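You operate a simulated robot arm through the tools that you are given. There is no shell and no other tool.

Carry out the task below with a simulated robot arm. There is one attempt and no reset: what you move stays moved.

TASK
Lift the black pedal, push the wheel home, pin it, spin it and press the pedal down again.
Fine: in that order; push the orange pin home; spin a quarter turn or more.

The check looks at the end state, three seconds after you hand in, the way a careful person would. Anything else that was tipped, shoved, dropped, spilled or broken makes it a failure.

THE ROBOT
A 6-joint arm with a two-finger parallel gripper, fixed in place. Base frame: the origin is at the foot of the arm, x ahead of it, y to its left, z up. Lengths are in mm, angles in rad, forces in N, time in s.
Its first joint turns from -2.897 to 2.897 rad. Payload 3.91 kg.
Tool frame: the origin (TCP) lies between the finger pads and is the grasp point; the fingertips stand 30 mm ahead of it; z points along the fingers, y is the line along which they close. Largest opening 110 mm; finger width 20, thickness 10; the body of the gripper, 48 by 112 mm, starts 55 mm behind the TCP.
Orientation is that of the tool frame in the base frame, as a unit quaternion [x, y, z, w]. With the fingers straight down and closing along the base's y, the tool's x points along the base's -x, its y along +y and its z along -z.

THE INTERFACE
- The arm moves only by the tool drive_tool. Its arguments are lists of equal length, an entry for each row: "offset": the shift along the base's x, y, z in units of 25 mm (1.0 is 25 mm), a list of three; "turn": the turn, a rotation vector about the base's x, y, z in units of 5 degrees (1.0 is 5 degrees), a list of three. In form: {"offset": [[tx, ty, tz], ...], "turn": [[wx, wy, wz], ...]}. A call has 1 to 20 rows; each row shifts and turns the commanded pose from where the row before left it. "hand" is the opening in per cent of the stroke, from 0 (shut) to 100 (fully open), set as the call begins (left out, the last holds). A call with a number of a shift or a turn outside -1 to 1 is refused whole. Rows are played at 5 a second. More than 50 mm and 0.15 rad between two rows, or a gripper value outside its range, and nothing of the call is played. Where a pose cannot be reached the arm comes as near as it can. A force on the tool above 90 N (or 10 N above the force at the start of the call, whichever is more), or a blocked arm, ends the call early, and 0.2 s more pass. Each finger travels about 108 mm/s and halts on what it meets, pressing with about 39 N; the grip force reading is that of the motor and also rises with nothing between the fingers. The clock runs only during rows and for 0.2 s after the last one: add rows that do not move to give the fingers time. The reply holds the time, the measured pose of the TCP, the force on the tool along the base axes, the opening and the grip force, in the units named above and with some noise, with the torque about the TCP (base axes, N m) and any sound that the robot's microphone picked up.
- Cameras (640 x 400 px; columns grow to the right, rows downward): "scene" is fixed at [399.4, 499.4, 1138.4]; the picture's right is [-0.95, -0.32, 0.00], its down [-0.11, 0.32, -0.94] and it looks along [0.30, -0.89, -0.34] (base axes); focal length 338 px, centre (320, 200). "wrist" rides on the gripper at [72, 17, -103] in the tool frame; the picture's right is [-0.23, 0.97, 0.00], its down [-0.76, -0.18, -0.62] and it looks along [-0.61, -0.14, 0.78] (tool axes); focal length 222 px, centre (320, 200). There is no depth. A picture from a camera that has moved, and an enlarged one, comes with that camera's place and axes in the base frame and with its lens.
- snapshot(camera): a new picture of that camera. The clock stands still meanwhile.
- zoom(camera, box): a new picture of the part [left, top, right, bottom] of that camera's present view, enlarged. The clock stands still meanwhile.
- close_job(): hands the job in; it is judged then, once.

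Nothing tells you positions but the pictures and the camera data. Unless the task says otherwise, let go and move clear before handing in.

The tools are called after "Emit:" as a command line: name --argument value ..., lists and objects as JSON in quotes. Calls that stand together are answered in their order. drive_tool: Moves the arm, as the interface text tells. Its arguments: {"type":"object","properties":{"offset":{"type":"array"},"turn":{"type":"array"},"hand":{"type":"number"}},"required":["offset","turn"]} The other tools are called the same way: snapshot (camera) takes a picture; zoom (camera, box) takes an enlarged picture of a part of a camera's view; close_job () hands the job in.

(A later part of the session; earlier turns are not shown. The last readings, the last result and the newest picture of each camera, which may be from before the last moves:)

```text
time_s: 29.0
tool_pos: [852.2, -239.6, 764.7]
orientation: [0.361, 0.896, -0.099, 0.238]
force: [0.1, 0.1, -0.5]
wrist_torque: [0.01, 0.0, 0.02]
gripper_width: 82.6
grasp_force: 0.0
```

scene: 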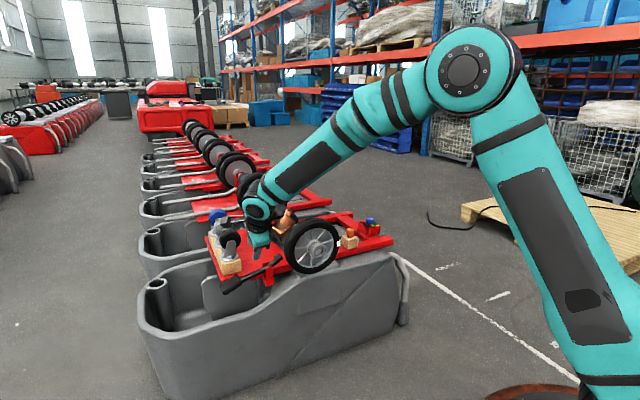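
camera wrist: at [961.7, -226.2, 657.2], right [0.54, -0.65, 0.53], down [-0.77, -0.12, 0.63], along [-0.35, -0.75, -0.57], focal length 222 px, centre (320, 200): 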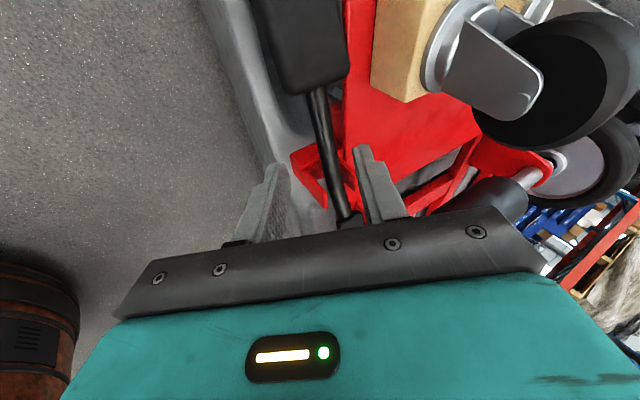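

Emit:
drive_tool --offset '[[-0.66, -0.666, 0], [-0.66, -0.666, 0], [-0.66, -0.666, 0], [-0.66, -0.666, 0], [-0.66, -0.666, 0], [-0.66, -0.666, 0], [-0.66, -0.666, 0], [-0.66, -0.666, 0], [-0.66, -0.666, 0], [-0.66, -0.666, 0], [0, 0, -0.9], [0, 0, -0.9], [0, 0, -0.9], [0, 0, 0]]' --turn '[[-0.693, -0.718, 0], [-0.693, -0.718, 0], [0, 0, 0], [0, 0, 0], [0, 0, 0], [0, 0, 0], [0, 0, 0], [0, 0, 0], [0, 0, 0], [0, 0, 0], [0, 0, 0], [0, 0, 0], [0, 0, 0], [0, 0, 0]]'

Emit:
snapshot --camera "wrist"

Emit:
zoom --camera "scene" --box '[230, 170, 410, 300]'

```text
time_s: 32.0
tool_pos: [688.0, -406.1, 697.4]
orientation: [0.353, 0.871, -0.131, 0.316]
force: [0.0, -0.8, 0.0]
wrist_torque: [0.02, -0.01, 0.01]
gripper_width: 82.5
grasp_force: 0.0
```

```text
taken
camera wrist: at [612.3, -308.4, 730.7], right [0.8, 0.58, 0.14], down [0.01, -0.25, 0.97], along [0.6, -0.78, -0.21], focal length 222 px, centre (320, 200)
```

wrist: 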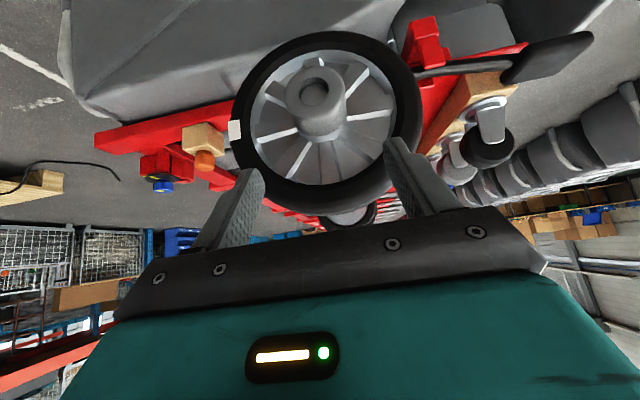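

```text
3.08 times, centred on (320, 235) of scene
camera zoom: at [399.4, 499.4, 1138.4], right [-0.95, -0.32, 0.0], down [-0.11, 0.32, -0.94], along [0.3, -0.89, -0.34], focal length 1039 px, centre (320, 92)
```

zoom: 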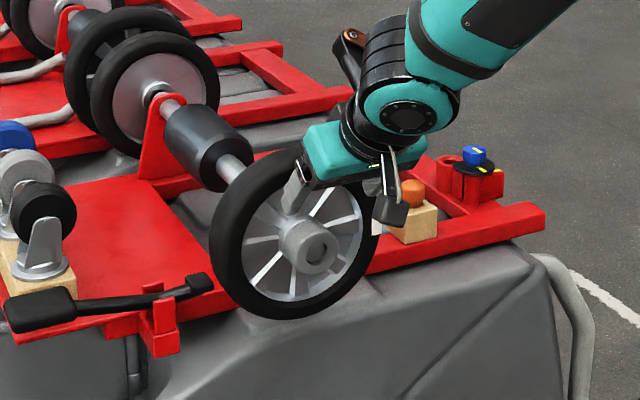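

Emit:
zoom --camera "wrist" --box '[220, 20, 440, 220]'

Emit:
zoom --camera "wrist" --box '[90, 100, 260, 220]'

```text
2.00 times, centred on (330, 120) of wrist
camera zoom: at [612.3, -308.4, 730.7], right [0.8, 0.58, 0.14], down [0.01, -0.25, 0.97], along [0.6, -0.78, -0.21], focal length 444 px, centre (300, 360)
```

zoom: 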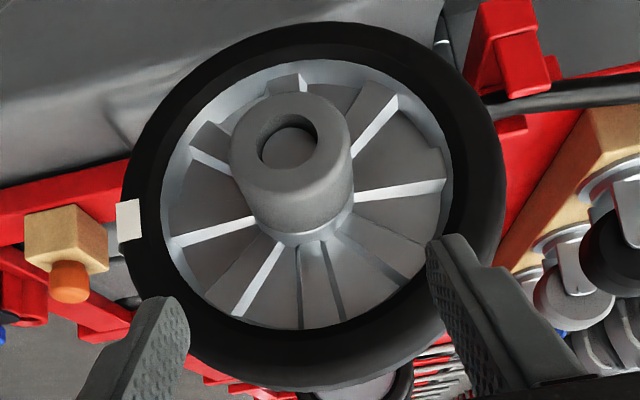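

```text
3.33 times, centred on (175, 160) of wrist
camera zoom: at [612.3, -308.4, 730.7], right [0.8, 0.58, 0.14], down [0.01, -0.25, 0.97], along [0.6, -0.78, -0.21], focal length 740 px, centre (803, 333)
```

zoom: 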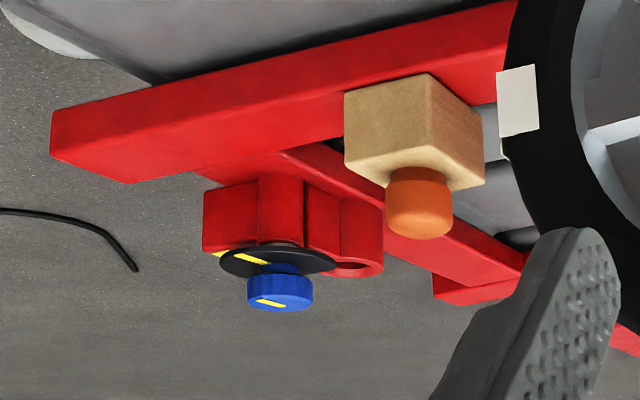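

The gripper is centred on the hub with the fingers open 82 mm. I'll advance along the tool axis so the fingers straddle the hub.

Emit:
drive_tool --offset '[[0, 0, -0.88], [0.401, -0.391, -0.744], [0.401, -0.391, -0.744], [0.401, -0.391, -0.744], [0.401, -0.391, -0.744], [0, 0, 0]]' --turn '[[0, 0, 0], [0, 0, 0], [0, 0, 0], [0, 0, 0], [0, 0, 0], [0, 0, 0]]'

Emit:
zoom --camera "wrist" --box '[200, 0, 460, 220]'

Emit:
zoom --camera "scene" --box '[230, 170, 410, 300]'

```text
time_s: 33.4
tool_pos: [728.2, -445.2, 600.0]
orientation: [0.351, 0.872, -0.129, 0.315]
force: [0.4, -0.4, 0.2]
wrist_torque: [0.02, -0.02, 0.0]
gripper_width: 82.6
grasp_force: 0.1
```

```text
1.82 times, centred on (330, 110) of wrist
camera zoom: at [652.9, -346.0, 633.9], right [0.8, 0.58, 0.14], down [0.01, -0.25, 0.97], along [0.6, -0.78, -0.21], focal length 404 px, centre (302, 364)
```

zoom: 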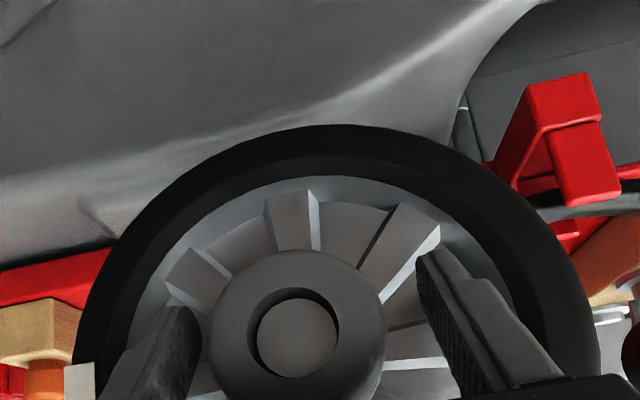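

```text
3.08 times, centred on (320, 235) of scene
camera zoom: at [399.4, 499.4, 1138.4], right [-0.95, -0.32, 0.0], down [-0.11, 0.32, -0.94], along [0.3, -0.89, -0.34], focal length 1039 px, centre (320, 92)
```

zoom: 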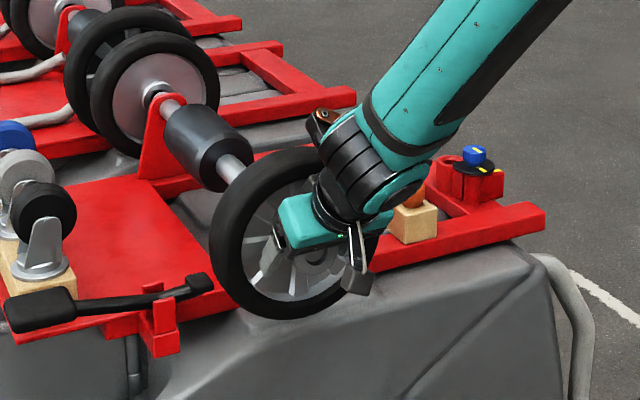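

The hub sits centred between the fingers. I'll close on it.

Emit:
drive_tool --offset '[[0, 0, 0], [0, 0, 0], [0, 0, 0], [0, 0, 0]]' --turn '[[0, 0, 0], [0, 0, 0], [0, 0, 0], [0, 0, 0]]' --hand 0

Emit:
zoom --camera "wrist" --box '[200, 0, 460, 220]'

```text
time_s: 34.4
tool_pos: [727.7, -445.4, 601.0]
orientation: [0.352, 0.871, -0.13, 0.316]
force: [-4.8, -5.2, -1.6]
wrist_torque: [-0.12, 0.0, -1.5]
gripper_width: 53.9
grasp_force: 44.9
```

```text
1.82 times, centred on (330, 110) of wrist
camera zoom: at [652.5, -346.5, 634.0], right [0.8, 0.58, 0.14], down [0.01, -0.25, 0.97], along [0.59, -0.78, -0.21], focal length 404 px, centre (302, 364)
```

zoom: 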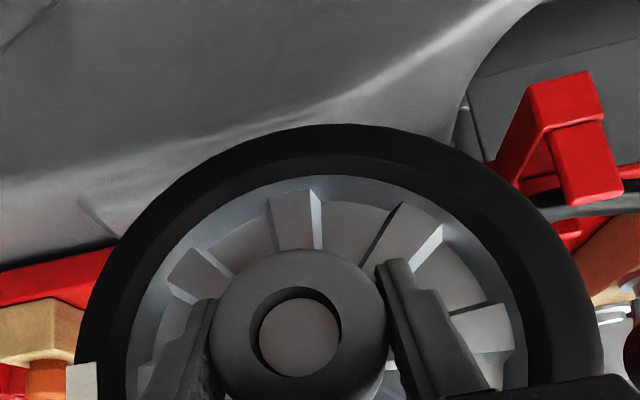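

Grip on the hub is good with little side load. Now I push along the axle in 5 mm steps.

Emit:
drive_tool --offset '[[0.144, -0.139, 0], [0.144, -0.139, 0], [0.144, -0.139, 0], [0.144, -0.139, 0], [0, 0, 0]]' --turn '[[0, 0, 0], [0, 0, 0], [0, 0, 0], [0, 0, 0], [0, 0, 0]]'

Emit:
zoom --camera "wrist" --box '[200, 0, 460, 220]'

Emit:
zoom --camera "scene" --box '[230, 170, 410, 300]'

```text
time_s: 35.6
tool_pos: [743.0, -459.8, 601.3]
orientation: [0.353, 0.872, -0.131, 0.314]
force: [-9.6, -5.4, -9.4]
wrist_torque: [-0.06, 0.12, -0.75]
gripper_width: 54.2
grasp_force: 45.3
```

```text
1.82 times, centred on (330, 110) of wrist
camera zoom: at [666.9, -361.1, 634.0], right [0.8, 0.58, 0.14], down [0.01, -0.25, 0.97], along [0.6, -0.78, -0.21], focal length 404 px, centre (302, 364)
```

zoom: 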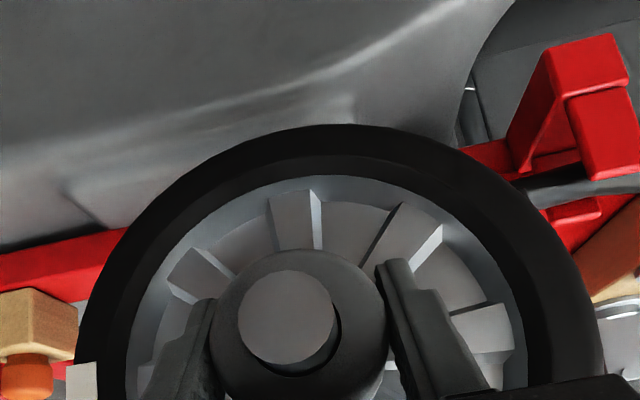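

```text
3.08 times, centred on (320, 235) of scene
camera zoom: at [399.4, 499.4, 1138.4], right [-0.95, -0.32, 0.0], down [-0.11, 0.32, -0.94], along [0.3, -0.89, -0.34], focal length 1039 px, centre (320, 92)
```

zoom: 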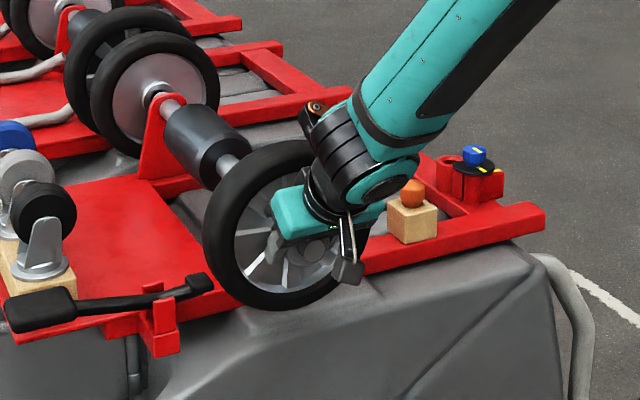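

The wheel is sliding on and the axle end is now emerging through the hub. Continuing.

Emit:
drive_tool --offset '[[0.144, -0.139, 0], [0.144, -0.139, 0], [0.144, -0.139, 0], [0.144, -0.139, 0], [0, 0, 0]]' --turn '[[0, 0, 0], [0, 0, 0], [0, 0, 0], [0, 0, 0], [0, 0, 0]]'

Emit:
zoom --camera "wrist" --box '[200, 0, 460, 220]'

Emit:
zoom --camera "scene" --box '[230, 170, 410, 300]'

```text
time_s: 36.8
tool_pos: [757.1, -474.5, 601.1]
orientation: [0.352, 0.872, -0.129, 0.316]
force: [-9.9, -8.3, -4.9]
wrist_torque: [0.45, -0.04, -1.48]
gripper_width: 54.1
grasp_force: 44.9
```

```text
1.82 times, centred on (330, 110) of wrist
camera zoom: at [681.6, -375.8, 634.0], right [0.8, 0.58, 0.14], down [0.01, -0.25, 0.97], along [0.6, -0.78, -0.21], focal length 404 px, centre (302, 364)
```

zoom: 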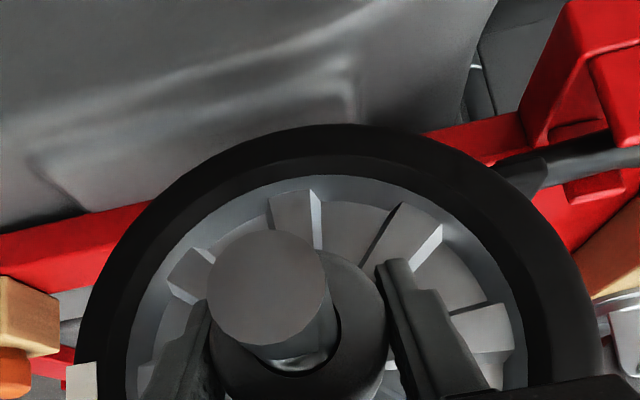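

```text
3.08 times, centred on (320, 235) of scene
camera zoom: at [399.4, 499.4, 1138.4], right [-0.95, -0.32, 0.0], down [-0.11, 0.32, -0.94], along [0.3, -0.89, -0.34], focal length 1039 px, centre (320, 92)
```

zoom: 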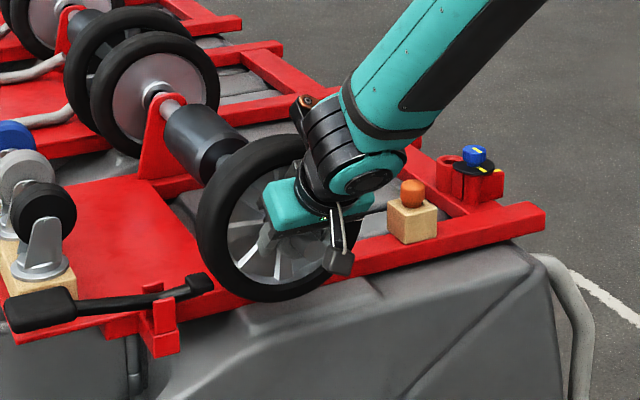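

Emit:
drive_tool --offset '[[0.144, -0.139, 0], [0.144, -0.139, 0], [0.144, -0.139, 0], [0, 0, 0]]' --turn '[[0, 0, 0], [0, 0, 0], [0, 0, 0], [0, 0, 0]]'

Emit:
zoom --camera "wrist" --box '[200, 0, 460, 220]'

Emit:
zoom --camera "scene" --box '[230, 170, 410, 300]'

```text
time_s: 37.6
tool_pos: [760.9, -480.3, 600.3]
orientation: [0.355, 0.871, -0.13, 0.313]
force: [-50.4, 45.2, 31.6]
wrist_torque: [0.21, 0.45, -2.15]
gripper_width: 54.0
grasp_force: 44.8
stopped in row 3: the force on the tool passed its limit at 107 N (the readings are from after the stop); the commanded pose is now the measured one
```

```text
1.82 times, centred on (330, 110) of wrist
camera zoom: at [687.1, -380.7, 634.5], right [0.81, 0.58, 0.14], down [0.02, -0.26, 0.97], along [0.59, -0.78, -0.21], focal length 404 px, centre (302, 364)
```

zoom: 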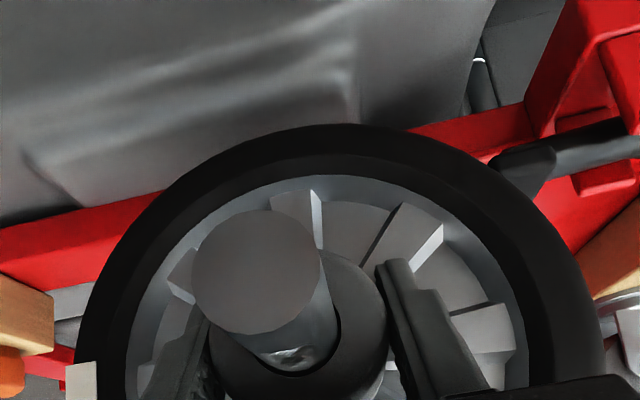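

```text
3.08 times, centred on (320, 235) of scene
camera zoom: at [399.4, 499.4, 1138.4], right [-0.95, -0.32, 0.0], down [-0.11, 0.32, -0.94], along [0.3, -0.89, -0.34], focal length 1039 px, centre (320, 92)
```

zoom: 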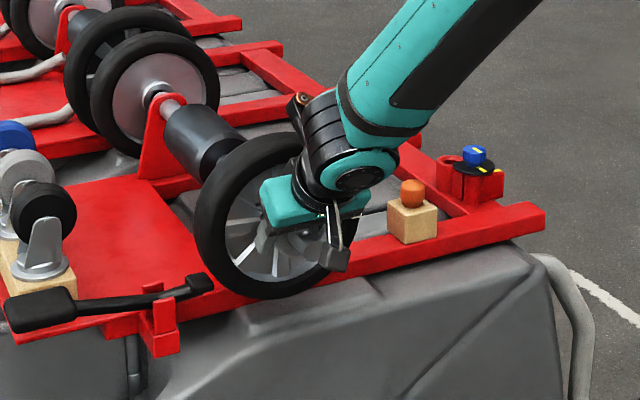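

The push met a firm stop after about 48 mm of travel. I'll press once more gently to see whether it is really home.

Emit:
drive_tool --offset '[[0, 0, 0], [0.05, -0.048, 0], [0.05, -0.048, 0], [0, 0, 0]]' --turn '[[0, 0, 0], [0, 0, 0], [0, 0, 0], [0, 0, 0]]'

Emit:
zoom --camera "wrist" --box '[200, 0, 460, 220]'

```text
time_s: 38.0
tool_pos: [761.4, -479.0, 600.6]
orientation: [0.354, 0.871, -0.131, 0.313]
force: [-40.8, 67.8, 35.0]
wrist_torque: [0.76, 0.73, -2.18]
gripper_width: 54.4
grasp_force: 45.3
stopped in row 2: the force on the tool passed its limit at 95 N (the readings are from after the stop); the commanded pose is now the measured one
```

```text
1.82 times, centred on (330, 110) of wrist
camera zoom: at [687.3, -380.8, 634.5], right [0.81, 0.57, 0.14], down [0.01, -0.26, 0.97], along [0.59, -0.78, -0.22], focal length 404 px, centre (302, 364)
```

zoom: 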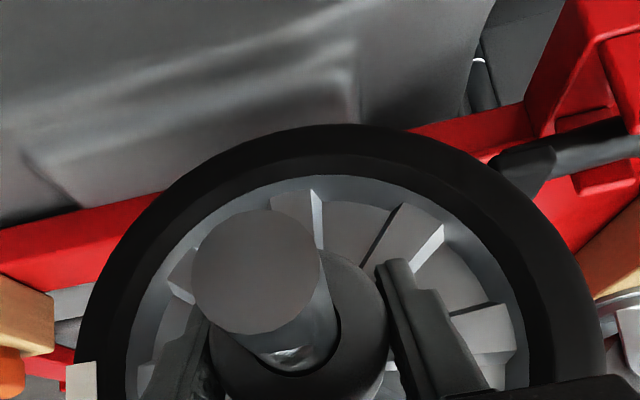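

It does not move further, so the wheel is home. I'll open the fingers and back away to inspect the axle end for the pin hole.

Emit:
drive_tool --offset '[[0, 0, 0], [0, 0, 0], [0, 0, 0]]' --turn '[[0, 0, 0], [0, 0, 0], [0, 0, 0]]' --hand 75

Emit:
drive_tool --offset '[[-0.44, 0.425, 0.73], [-0.44, 0.425, 0.73], [-0.44, 0.425, 0.73], [-0.44, 0.425, 0.73], [-0.44, 0.425, 0.73]]' --turn '[[0, 0, 0], [0, 0, 0], [0, 0, 0], [0, 0, 0], [0, 0, 0]]'

Emit:
zoom --camera "wrist" --box '[220, 20, 440, 220]'

Emit:
zoom --camera "scene" --box '[230, 170, 410, 300]'

```text
time_s: 38.7
tool_pos: [759.0, -482.5, 595.3]
orientation: [0.356, 0.872, -0.129, 0.31]
force: [-25.1, 52.0, 11.7]
wrist_torque: [0.43, 0.42, -1.62]
gripper_width: 72.9
grasp_force: 0.0
stopped in row 3: the force on the tool passed its limit at 96 N (the readings are from after the stop); the commanded pose is now the measured one
```

```text
time_s: 39.9
tool_pos: [703.5, -431.4, 688.8]
orientation: [0.356, 0.872, -0.129, 0.309]
force: [-0.5, -0.8, 1.0]
wrist_torque: [0.0, -0.03, 0.0]
gripper_width: 82.4
grasp_force: 0.1
```

```text
2.00 times, centred on (330, 120) of wrist
camera zoom: at [629.2, -332.0, 722.0], right [0.81, 0.57, 0.14], down [0.02, -0.26, 0.97], along [0.59, -0.78, -0.22], focal length 444 px, centre (300, 360)
```

zoom: 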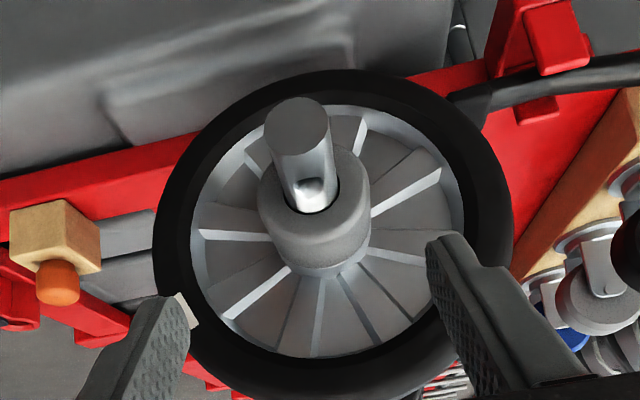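

```text
3.08 times, centred on (320, 235) of scene
camera zoom: at [399.4, 499.4, 1138.4], right [-0.95, -0.32, 0.0], down [-0.11, 0.32, -0.94], along [0.3, -0.89, -0.34], focal length 1039 px, centre (320, 92)
```

zoom: 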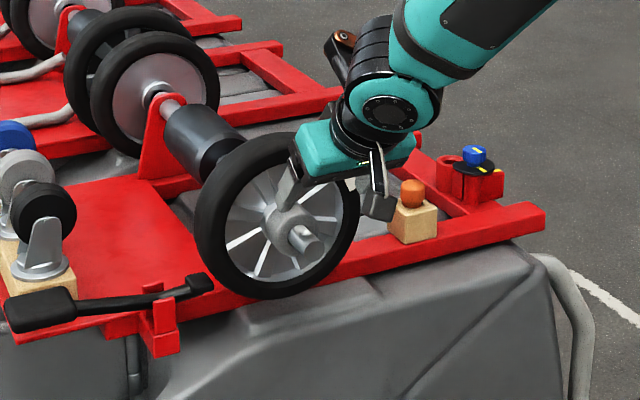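

The axle now protrudes from the hub, and there seems to be a feature (hole) on its top near the hub face. Zooming in.

Emit:
zoom --camera "wrist" --box '[290, 60, 360, 140]'

Emit:
zoom --camera "scene" --box '[280, 220, 350, 270]'

```text
5.00 times, centred on (325, 100) of wrist
camera zoom: at [629.2, -332.0, 722.0], right [0.81, 0.57, 0.14], down [0.02, -0.26, 0.97], along [0.59, -0.78, -0.22], focal length 1111 px, centre (295, 700)
```

zoom: 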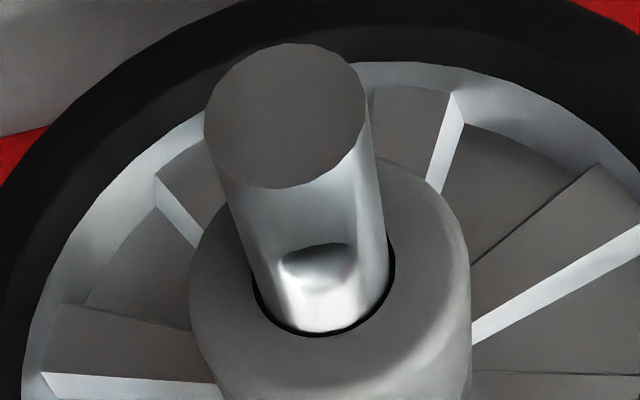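

```text
8.00 times, centred on (315, 245) of scene
camera zoom: at [399.4, 499.4, 1138.4], right [-0.95, -0.32, 0.0], down [-0.11, 0.32, -0.94], along [0.3, -0.89, -0.34], focal length 2700 px, centre (360, -160)
```

zoom: 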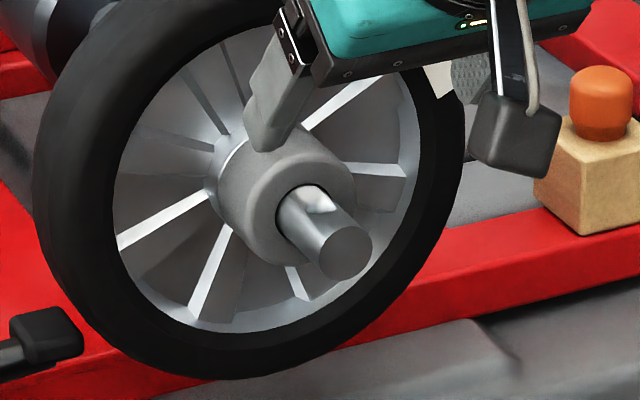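

There's a vertical cross-hole in the top of the axle, ~17 mm out from the hub face, at about (738, -453, top z 613). Next I move the camera near the orange pin to measure it.

Emit:
drive_tool --offset '[[-0.628, -0.65, 0], [-0.628, -0.65, 0], [-0.628, -0.65, 0], [-0.628, -0.65, 0], [-0.628, -0.65, 0], [-0.628, -0.65, 0], [-0.628, -0.65, 0], [-0.628, -0.65, 0], [-0.628, -0.65, 0], [-0.628, -0.65, 0], [0.647, -0.625, -0.3], [0.647, -0.625, -0.3], [0.647, -0.625, -0.3], [0, 0, 0]]' --turn '[[0, 0, 0], [0, 0, 0], [0, 0, 0], [0, 0, 0], [0, 0, 0], [0, 0, 0], [0, 0, 0], [0, 0, 0], [0, 0, 0], [0, 0, 0], [0, 0, 0], [0, 0, 0], [0, 0, 0], [0, 0, 0]]'

Emit:
snapshot --camera "wrist"

Emit:
zoom --camera "wrist" --box '[260, 60, 400, 180]'

Emit:
zoom --camera "scene" --box '[230, 170, 410, 300]'

```text
time_s: 42.9
tool_pos: [597.3, -638.6, 665.4]
orientation: [0.356, 0.872, -0.13, 0.31]
force: [-0.1, 0.8, -0.1]
wrist_torque: [0.02, 0.02, -0.04]
gripper_width: 82.3
grasp_force: 0.2
```

```text
taken
camera wrist: at [522.7, -540.0, 700.0], right [0.81, 0.57, 0.14], down [0.02, -0.26, 0.97], along [0.59, -0.78, -0.22], focal length 222 px, centre (320, 200)
```

wrist: 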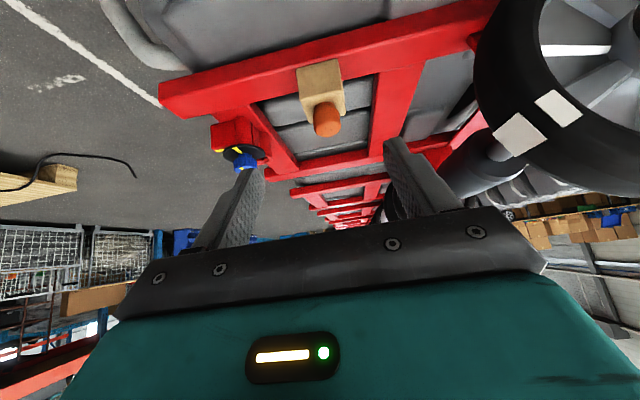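

```text
3.33 times, centred on (330, 120) of wrist
camera zoom: at [522.7, -540.0, 700.0], right [0.81, 0.57, 0.14], down [0.02, -0.26, 0.97], along [0.59, -0.78, -0.22], focal length 740 px, centre (287, 467)
```

zoom: 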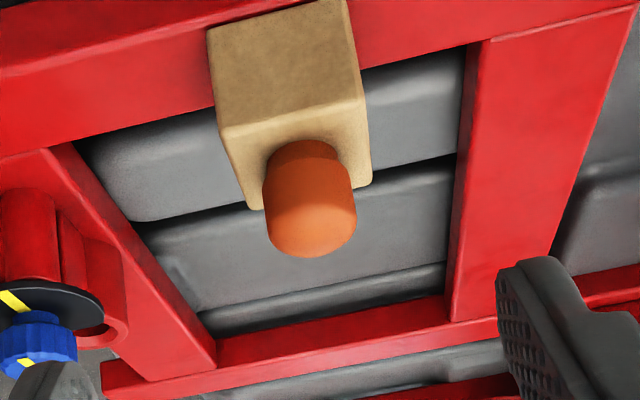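

```text
3.08 times, centred on (320, 235) of scene
camera zoom: at [399.4, 499.4, 1138.4], right [-0.95, -0.32, 0.0], down [-0.11, 0.32, -0.94], along [0.3, -0.89, -0.34], focal length 1039 px, centre (320, 92)
```

zoom: 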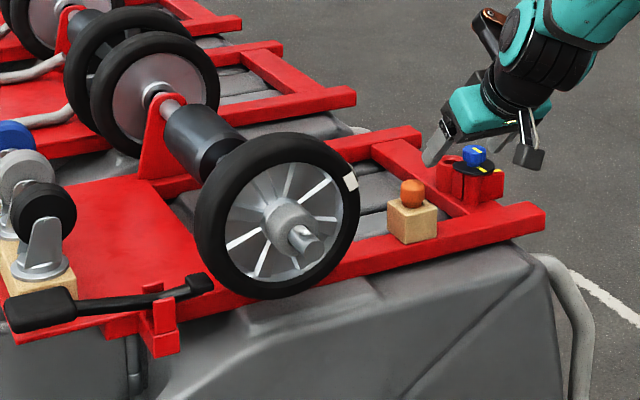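

The pin head is at about (680, -713, 552), ~32 mm in diameter, standing upright in the block. I'll go to a pre-grasp 90 mm short along the tool axis with a 60 mm opening.

Emit:
drive_tool --offset '[[0.565, -0.451, -0.516], [0.565, -0.451, -0.516], [0.565, -0.451, -0.516], [0, 0, 0]]' --turn '[[0, 0, 0], [0, 0, 0], [0, 0, 0], [0, 0, 0]]' --hand 55

Emit:
zoom --camera "wrist" --box '[240, 40, 420, 220]'

Emit:
zoom --camera "scene" --box '[300, 190, 400, 260]'

```text
time_s: 43.9
tool_pos: [641.2, -673.2, 627.6]
orientation: [0.354, 0.873, -0.129, 0.31]
force: [0.5, -0.5, -0.6]
wrist_torque: [-0.04, 0.0, 0.02]
gripper_width: 60.6
grasp_force: 0.0
```

```text
2.22 times, centred on (330, 130) of wrist
camera zoom: at [566.1, -573.9, 661.6], right [0.81, 0.57, 0.14], down [0.02, -0.26, 0.97], along [0.59, -0.78, -0.22], focal length 494 px, centre (298, 356)
```

zoom: 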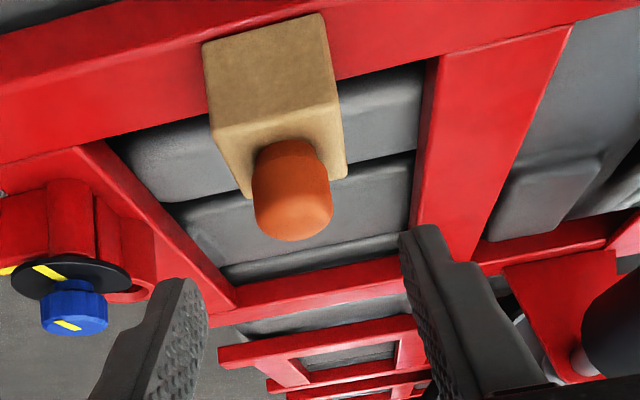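

```text
5.71 times, centred on (350, 225) of scene
camera zoom: at [399.4, 499.4, 1138.4], right [-0.95, -0.32, 0.0], down [-0.11, 0.32, -0.94], along [0.3, -0.89, -0.34], focal length 1929 px, centre (149, 57)
```

zoom: 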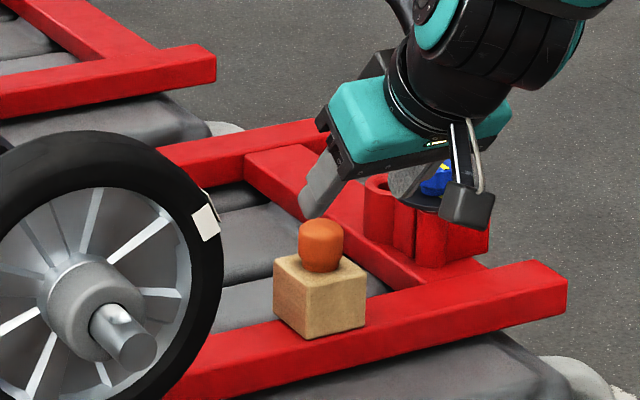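

The pin is centred between the fingers. Advancing so that the pads straddle the orange head.

Emit:
drive_tool --offset '[[0.404, -0.413, -0.745], [0.404, -0.413, -0.745], [0.404, -0.413, -0.745], [0, 0, 0]]' --turn '[[0, 0, 0], [0, 0, 0], [0, 0, 0], [0, 0, 0]]'

Emit:
zoom --camera "wrist" --box '[240, 40, 420, 220]'

Emit:
zoom --camera "scene" --box '[300, 190, 400, 260]'

```text
time_s: 44.9
tool_pos: [668.7, -703.6, 571.0]
orientation: [0.356, 0.872, -0.13, 0.311]
force: [-0.6, 0.0, -0.1]
wrist_torque: [0.02, 0.02, 0.0]
gripper_width: 60.4
grasp_force: 0.0
```

```text
2.22 times, centred on (330, 130) of wrist
camera zoom: at [595.2, -605.2, 605.1], right [0.81, 0.57, 0.14], down [0.02, -0.26, 0.97], along [0.59, -0.78, -0.22], focal length 494 px, centre (298, 356)
```

zoom: 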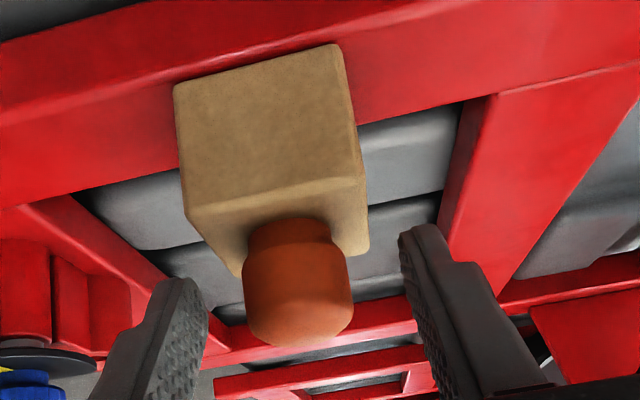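

```text
5.71 times, centred on (350, 225) of scene
camera zoom: at [399.4, 499.4, 1138.4], right [-0.95, -0.32, 0.0], down [-0.11, 0.32, -0.94], along [0.3, -0.89, -0.34], focal length 1929 px, centre (149, 57)
```

zoom: 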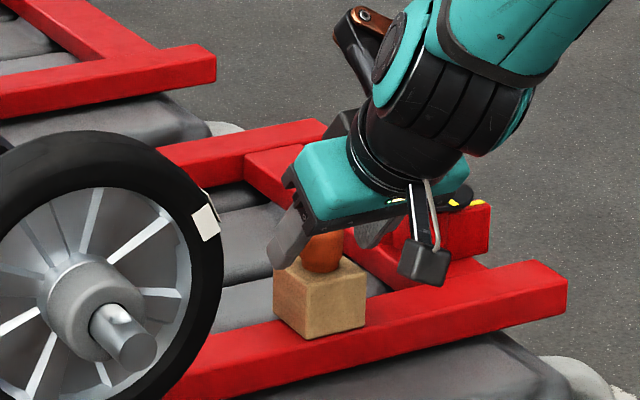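

Emit:
drive_tool --offset '[[0.054, -0.054, -0.093], [0, 0, 0]]' --turn '[[0, 0, 0], [0, 0, 0]]'

Emit:
drive_tool --offset '[[0, 0, 0], [0, 0, 0], [0, 0, 0], [0, 0, 0]]' --turn '[[0, 0, 0], [0, 0, 0], [0, 0, 0], [0, 0, 0]]' --hand 0

Emit:
zoom --camera "wrist" --box '[240, 40, 420, 220]'

```text
time_s: 45.5
tool_pos: [671.6, -705.5, 569.3]
orientation: [0.355, 0.872, -0.129, 0.311]
force: [0.4, -0.1, 0.7]
wrist_torque: [0.0, -0.01, -0.04]
gripper_width: 60.6
grasp_force: 0.2
```

```text
time_s: 46.5
tool_pos: [671.8, -705.6, 569.2]
orientation: [0.356, 0.872, -0.13, 0.311]
force: [-0.4, -4.2, 10.8]
wrist_torque: [-0.33, 0.0, -0.04]
gripper_width: 29.0
grasp_force: 39.0
```

```text
2.22 times, centred on (330, 130) of wrist
camera zoom: at [596.3, -606.9, 603.6], right [0.81, 0.57, 0.14], down [0.02, -0.26, 0.97], along [0.59, -0.78, -0.22], focal length 494 px, centre (298, 356)
```

zoom: 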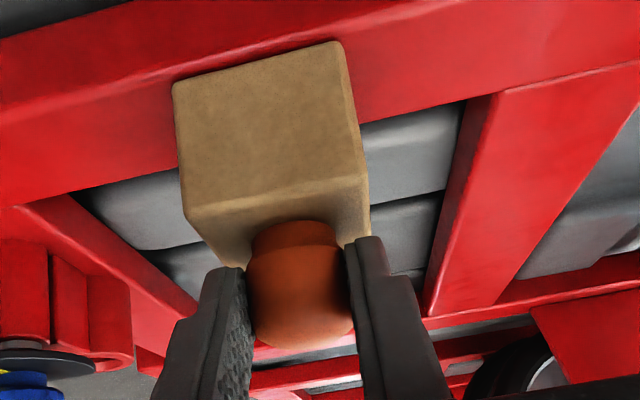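

The pin head is gripped (29 mm). I'll lift it straight up out of the block.

Emit:
drive_tool --offset '[[0, 0, 0.4], [0, 0, 0.4], [0, 0, 0.8], [0, 0, 0.8], [0, 0, 0.8], [0, 0, 0]]' --turn '[[0, 0, 0], [0, 0, 0], [0, 0, 0], [0, 0, 0], [0, 0, 0], [0, 0, 0]]'

Emit:
zoom --camera "wrist" --box '[240, 40, 420, 220]'

Emit:
zoom --camera "scene" --box '[300, 190, 400, 260]'

```text
time_s: 47.9
tool_pos: [671.6, -704.9, 648.4]
orientation: [0.356, 0.872, -0.129, 0.311]
force: [-1.1, 0.2, -0.6]
wrist_torque: [0.0, -0.02, -0.03]
gripper_width: 29.3
grasp_force: 39.2
```

```text
2.22 times, centred on (330, 130) of wrist
camera zoom: at [596.8, -606.1, 682.2], right [0.81, 0.57, 0.14], down [0.02, -0.26, 0.97], along [0.59, -0.78, -0.22], focal length 494 px, centre (298, 356)
```

zoom: 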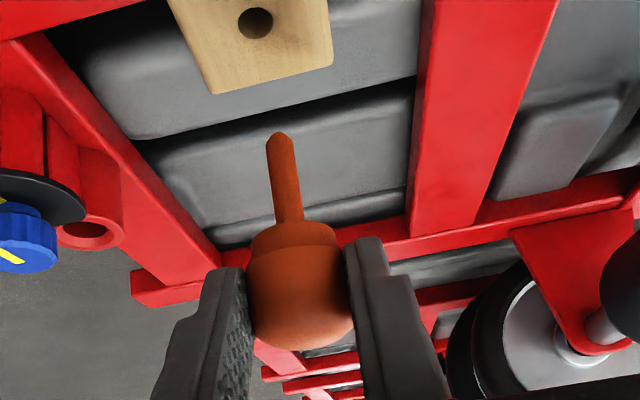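

```text
5.71 times, centred on (350, 225) of scene
camera zoom: at [399.4, 499.4, 1138.4], right [-0.95, -0.32, 0.0], down [-0.11, 0.32, -0.94], along [0.3, -0.89, -0.34], focal length 1929 px, centre (149, 57)
```

zoom: 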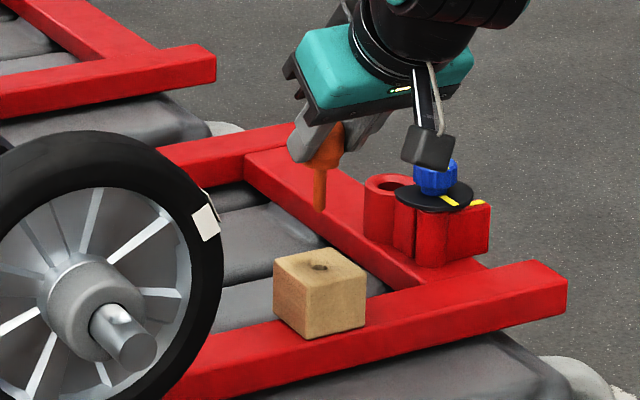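

The pin is out and upright: shank about 32 mm long and ~10 mm thick. I'll raise it, back away from the wheel plane, and carry it round to just in front of the axle end.

Emit:
drive_tool --offset '[[0, 0, 0.7], [0, 0, 0.7], [0, 0, 0.7], [-0.622, 0.6, 0], [-0.622, 0.6, 0], [-0.622, 0.6, 0], [-0.622, 0.6, 0], [-0.622, 0.6, 0], [-0.622, 0.6, 0], [-0.622, 0.6, 0], [-0.622, 0.6, 0], [0, 0, 0]]' --turn '[[0, 0, 0], [0, 0, 0], [0, 0, 0], [0, 0, 0], [0, 0, 0], [0, 0, 0], [0, 0, 0], [0, 0, 0], [0, 0, 0], [0, 0, 0], [0, 0, 0], [0, 0, 0]]'

Emit:
drive_tool --offset '[[0.631, 0.653, 0], [0.631, 0.653, 0], [0.631, 0.653, 0], [0.631, 0.653, 0], [0.631, 0.653, 0], [0.631, 0.653, 0], [0.631, 0.653, 0], [0.631, 0.653, 0], [0.631, 0.653, 0], [0.631, 0.653, 0], [0, 0, 0]]' --turn '[[0, 0, 0], [0, 0, 0], [0, 0, 0], [0, 0, 0], [0, 0, 0], [0, 0, 0], [0, 0, 0], [0, 0, 0], [0, 0, 0], [0, 0, 0], [0, 0, 0]]'

Emit:
zoom --camera "wrist" --box '[260, 60, 400, 200]'

Emit:
zoom --camera "scene" --box '[280, 200, 360, 270]'

```text
time_s: 50.5
tool_pos: [546.2, -585.3, 702.5]
orientation: [0.356, 0.872, -0.129, 0.31]
force: [0.2, 0.3, -0.8]
wrist_torque: [0.0, 0.04, -0.03]
gripper_width: 29.2
grasp_force: 38.9
```

```text
time_s: 52.9
tool_pos: [705.1, -422.3, 699.1]
orientation: [0.356, 0.872, -0.13, 0.31]
force: [-0.2, -1.0, 0.1]
wrist_torque: [0.01, -0.01, -0.01]
gripper_width: 28.7
grasp_force: 38.5
```

```text
2.86 times, centred on (330, 130) of wrist
camera zoom: at [630.3, -323.9, 734.0], right [0.81, 0.57, 0.14], down [0.02, -0.26, 0.97], along [0.59, -0.78, -0.22], focal length 635 px, centre (291, 400)
```

zoom: 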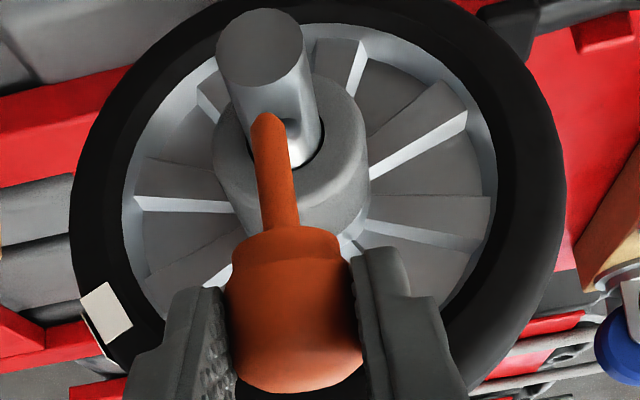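

```text
5.71 times, centred on (320, 235) of scene
camera zoom: at [399.4, 499.4, 1138.4], right [-0.95, -0.32, 0.0], down [-0.11, 0.32, -0.94], along [0.3, -0.89, -0.34], focal length 1929 px, centre (320, 0)
```

zoom: 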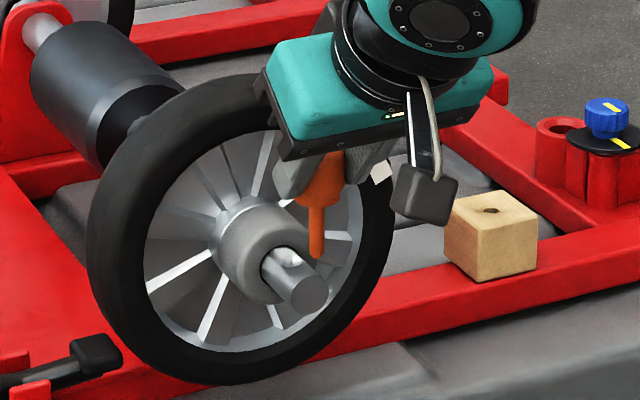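

Emit:
zoom --camera "scene" --box '[300, 230, 330, 258]'

Emit:
zoom --camera "wrist" --box '[295, 60, 345, 130]'

```text
14.29 times, centred on (315, 244) of scene
camera zoom: at [399.4, 499.4, 1138.4], right [-0.95, -0.32, 0.0], down [-0.11, 0.32, -0.94], along [0.3, -0.89, -0.34], focal length 4822 px, centre (391, -429)
```

zoom: 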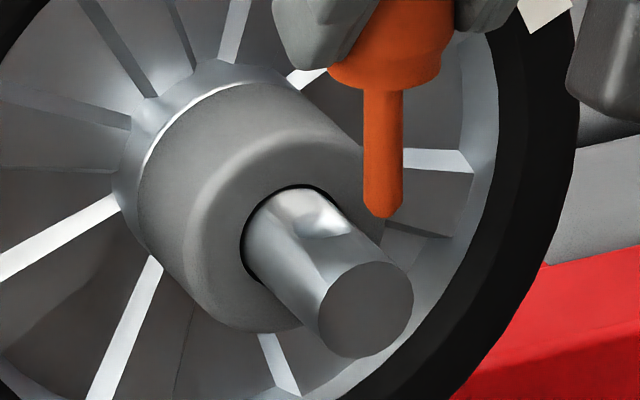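

```text
5.71 times, centred on (320, 95) of wrist
camera zoom: at [630.3, -323.9, 734.0], right [0.81, 0.57, 0.14], down [0.02, -0.26, 0.97], along [0.59, -0.78, -0.22], focal length 1269 px, centre (320, 800)
```

zoom: 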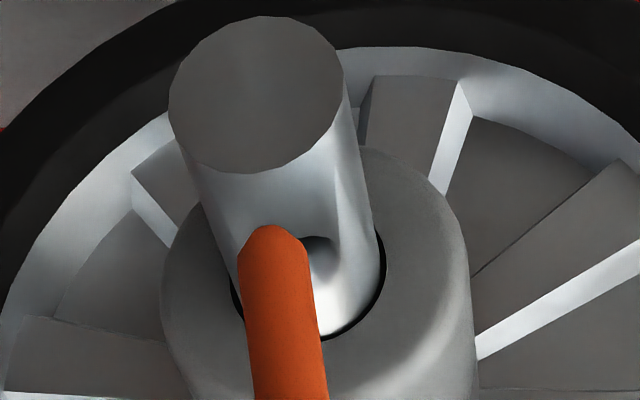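

Relative to the pin tip, the hole lies about 32 mm further along the axle, ~1 mm to the right and ~17–19 mm below. I'll hover over it, ~9 mm above, and check alignment.

Emit:
drive_tool --offset '[[0.45, -0.45, 0], [0.45, -0.45, -0.3], [0, 0, 0]]' --turn '[[0, 0, 0], [0, 0, 0], [0, 0, 0]]'

Emit:
zoom --camera "scene" --box '[300, 230, 330, 258]'

Emit:
zoom --camera "wrist" --box '[285, 60, 345, 130]'

```text
time_s: 53.7
tool_pos: [727.1, -444.6, 692.2]
orientation: [0.356, 0.872, -0.13, 0.311]
force: [-0.7, 0.2, -0.1]
wrist_torque: [0.02, -0.01, 0.01]
gripper_width: 29.3
grasp_force: 39.5
```

```text
14.29 times, centred on (315, 244) of scene
camera zoom: at [399.4, 499.4, 1138.4], right [-0.95, -0.32, 0.0], down [-0.11, 0.32, -0.94], along [0.3, -0.89, -0.34], focal length 4822 px, centre (391, -429)
```

zoom: 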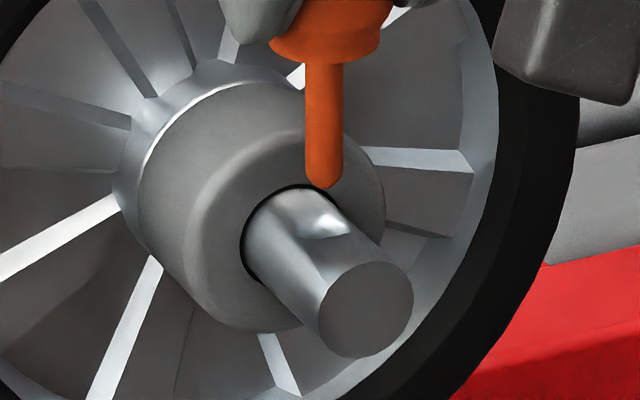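

```text
5.71 times, centred on (315, 95) of wrist
camera zoom: at [652.3, -346.1, 727.1], right [0.81, 0.57, 0.14], down [0.02, -0.26, 0.97], along [0.59, -0.78, -0.22], focal length 1269 px, centre (349, 800)
```

zoom: 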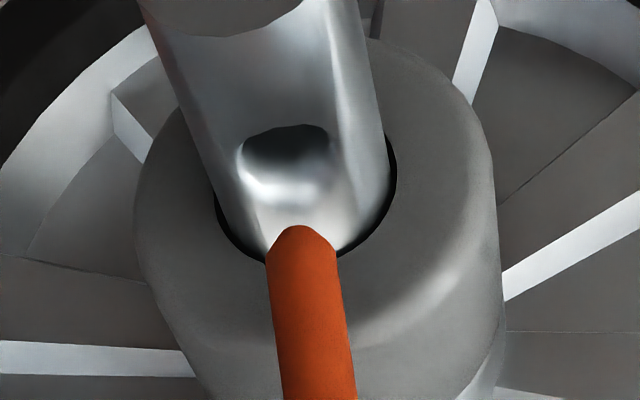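

The hole is clearly visible just beyond the pin tip. I'll lower 5 mm and re-check with tighter zooms.

Emit:
drive_tool --offset '[[0, 0, -0.2], [0, 0, 0]]' --turn '[[0, 0, 0], [0, 0, 0]]'

Emit:
zoom --camera "scene" --box '[305, 238, 323, 253]'

Emit:
zoom --camera "wrist" --box '[295, 70, 335, 120]'

```text
time_s: 54.3
tool_pos: [726.4, -445.1, 688.3]
orientation: [0.355, 0.872, -0.129, 0.31]
force: [-0.4, 0.5, 0.0]
wrist_torque: [-0.02, 0.03, 0.0]
gripper_width: 29.2
grasp_force: 39.3
```

```text
16.00 times, centred on (314, 246) of scene
camera zoom: at [399.4, 499.4, 1138.4], right [-0.95, -0.32, 0.0], down [-0.11, 0.32, -0.94], along [0.3, -0.89, -0.34], focal length 5401 px, centre (416, -528)
```

zoom: 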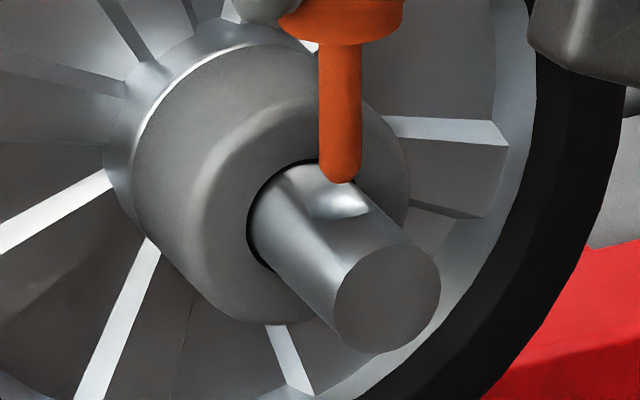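

```text
8.00 times, centred on (315, 95) of wrist
camera zoom: at [652.4, -345.8, 722.4], right [0.81, 0.57, 0.14], down [0.02, -0.26, 0.97], along [0.59, -0.78, -0.22], focal length 1777 px, centre (360, 1040)
```

zoom: 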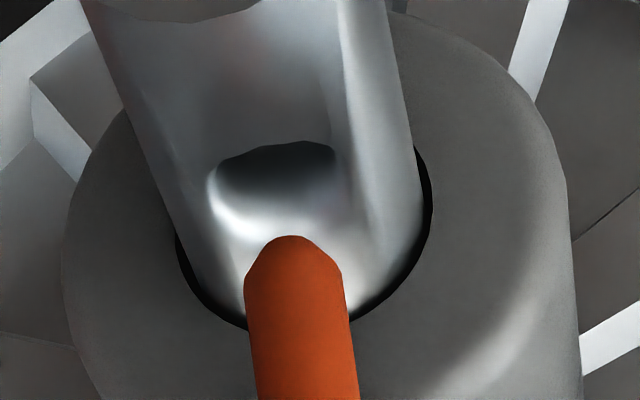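

Solving both views, the tip needs about +1.6 mm along the axle and −1.1 mm sideways, with ~6.7 mm of height left. I'll correct this and look again while lowering a little.

Emit:
drive_tool --offset '[[0.013, -0.076, 0], [0, 0, -0.14], [0, 0, 0]]' --turn '[[0, 0, 0], [0, 0, 0], [0, 0, 0]]'

Emit:
zoom --camera "scene" --box '[305, 238, 323, 253]'

Emit:
zoom --camera "wrist" --box '[295, 70, 335, 120]'

```text
time_s: 55.1
tool_pos: [727.4, -446.5, 684.5]
orientation: [0.356, 0.872, -0.13, 0.31]
force: [0.6, 0.7, -0.8]
wrist_torque: [-0.01, -0.03, 0.0]
gripper_width: 28.8
grasp_force: 39.3
```

```text
16.00 times, centred on (314, 246) of scene
camera zoom: at [399.4, 499.4, 1138.4], right [-0.95, -0.32, 0.0], down [-0.11, 0.32, -0.94], along [0.3, -0.89, -0.34], focal length 5401 px, centre (416, -528)
```

zoom: 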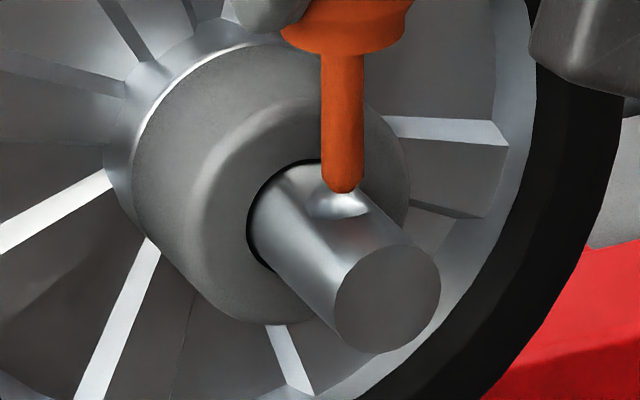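

```text
8.00 times, centred on (315, 95) of wrist
camera zoom: at [652.7, -347.9, 719.1], right [0.81, 0.57, 0.14], down [0.02, -0.26, 0.97], along [0.59, -0.78, -0.22], focal length 1777 px, centre (360, 1040)
```

zoom: 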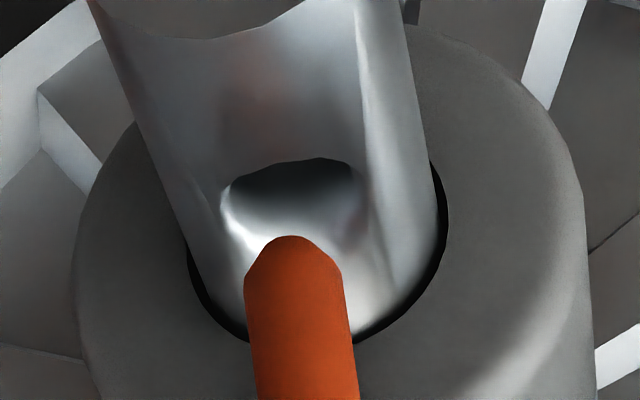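

The pin tip is now within ~0.3 mm of the hole centre, ~3 mm above it. I'll lower slowly into the hole, watching the force.

Emit:
drive_tool --offset '[[0, 0, -0.08], [0, 0, -0.08], [0, 0, -0.08], [0, 0, -0.08], [0, 0, 0]]' --turn '[[0, 0, 0], [0, 0, 0], [0, 0, 0], [0, 0, 0], [0, 0, 0]]'

Emit:
zoom --camera "scene" --box '[305, 238, 323, 253]'

Emit:
zoom --camera "wrist" --box '[295, 70, 335, 120]'

```text
time_s: 56.3
tool_pos: [727.7, -447.0, 675.3]
orientation: [0.355, 0.872, -0.129, 0.31]
force: [0.3, -0.2, -1.0]
wrist_torque: [-0.01, 0.03, 0.01]
gripper_width: 29.1
grasp_force: 38.6
```

```text
16.00 times, centred on (314, 246) of scene
camera zoom: at [399.4, 499.4, 1138.4], right [-0.95, -0.32, 0.0], down [-0.11, 0.32, -0.94], along [0.3, -0.89, -0.34], focal length 5401 px, centre (416, -528)
```

zoom: 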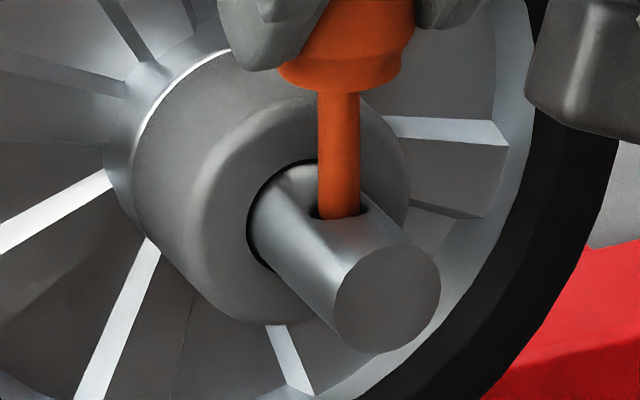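

```text
8.00 times, centred on (315, 95) of wrist
camera zoom: at [653.4, -347.8, 710.6], right [0.81, 0.57, 0.14], down [0.02, -0.26, 0.97], along [0.59, -0.78, -0.22], focal length 1777 px, centre (360, 1040)
```

zoom: 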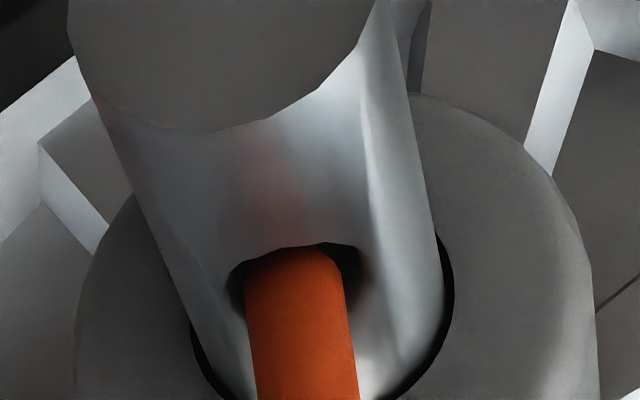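

The shank has entered the hole without any force. Continuing down.

Emit:
drive_tool --offset '[[0, 0, -0.12], [0, 0, -0.12], [0, 0, -0.12], [0, 0, -0.12], [0, 0, -0.12], [0, 0, 0]]' --turn '[[0, 0, 0], [0, 0, 0], [0, 0, 0], [0, 0, 0], [0, 0, 0], [0, 0, 0]]'

Emit:
zoom --camera "scene" --box '[300, 230, 330, 258]'

Emit:
zoom --camera "wrist" --box '[285, 70, 355, 150]'

```text
time_s: 57.7
tool_pos: [727.0, -447.6, 661.6]
orientation: [0.356, 0.872, -0.13, 0.31]
force: [-0.3, -0.4, -0.4]
wrist_torque: [-0.04, 0.01, 0.01]
gripper_width: 29.1
grasp_force: 39.2
```

```text
14.29 times, centred on (315, 244) of scene
camera zoom: at [399.4, 499.4, 1138.4], right [-0.95, -0.32, 0.0], down [-0.11, 0.32, -0.94], along [0.3, -0.89, -0.34], focal length 4822 px, centre (391, -429)
```

zoom: 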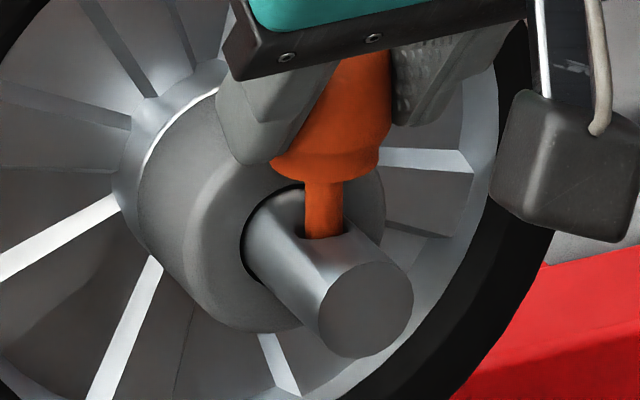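

```text
5.00 times, centred on (320, 110) of wrist
camera zoom: at [653.4, -348.2, 695.7], right [0.81, 0.57, 0.14], down [0.02, -0.26, 0.97], along [0.59, -0.78, -0.22], focal length 1111 px, centre (320, 650)
```

zoom: 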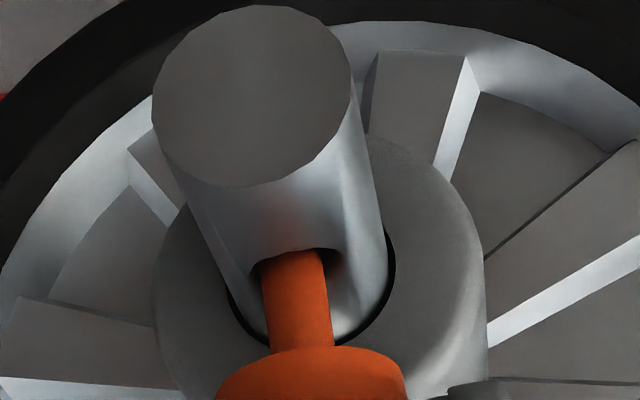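

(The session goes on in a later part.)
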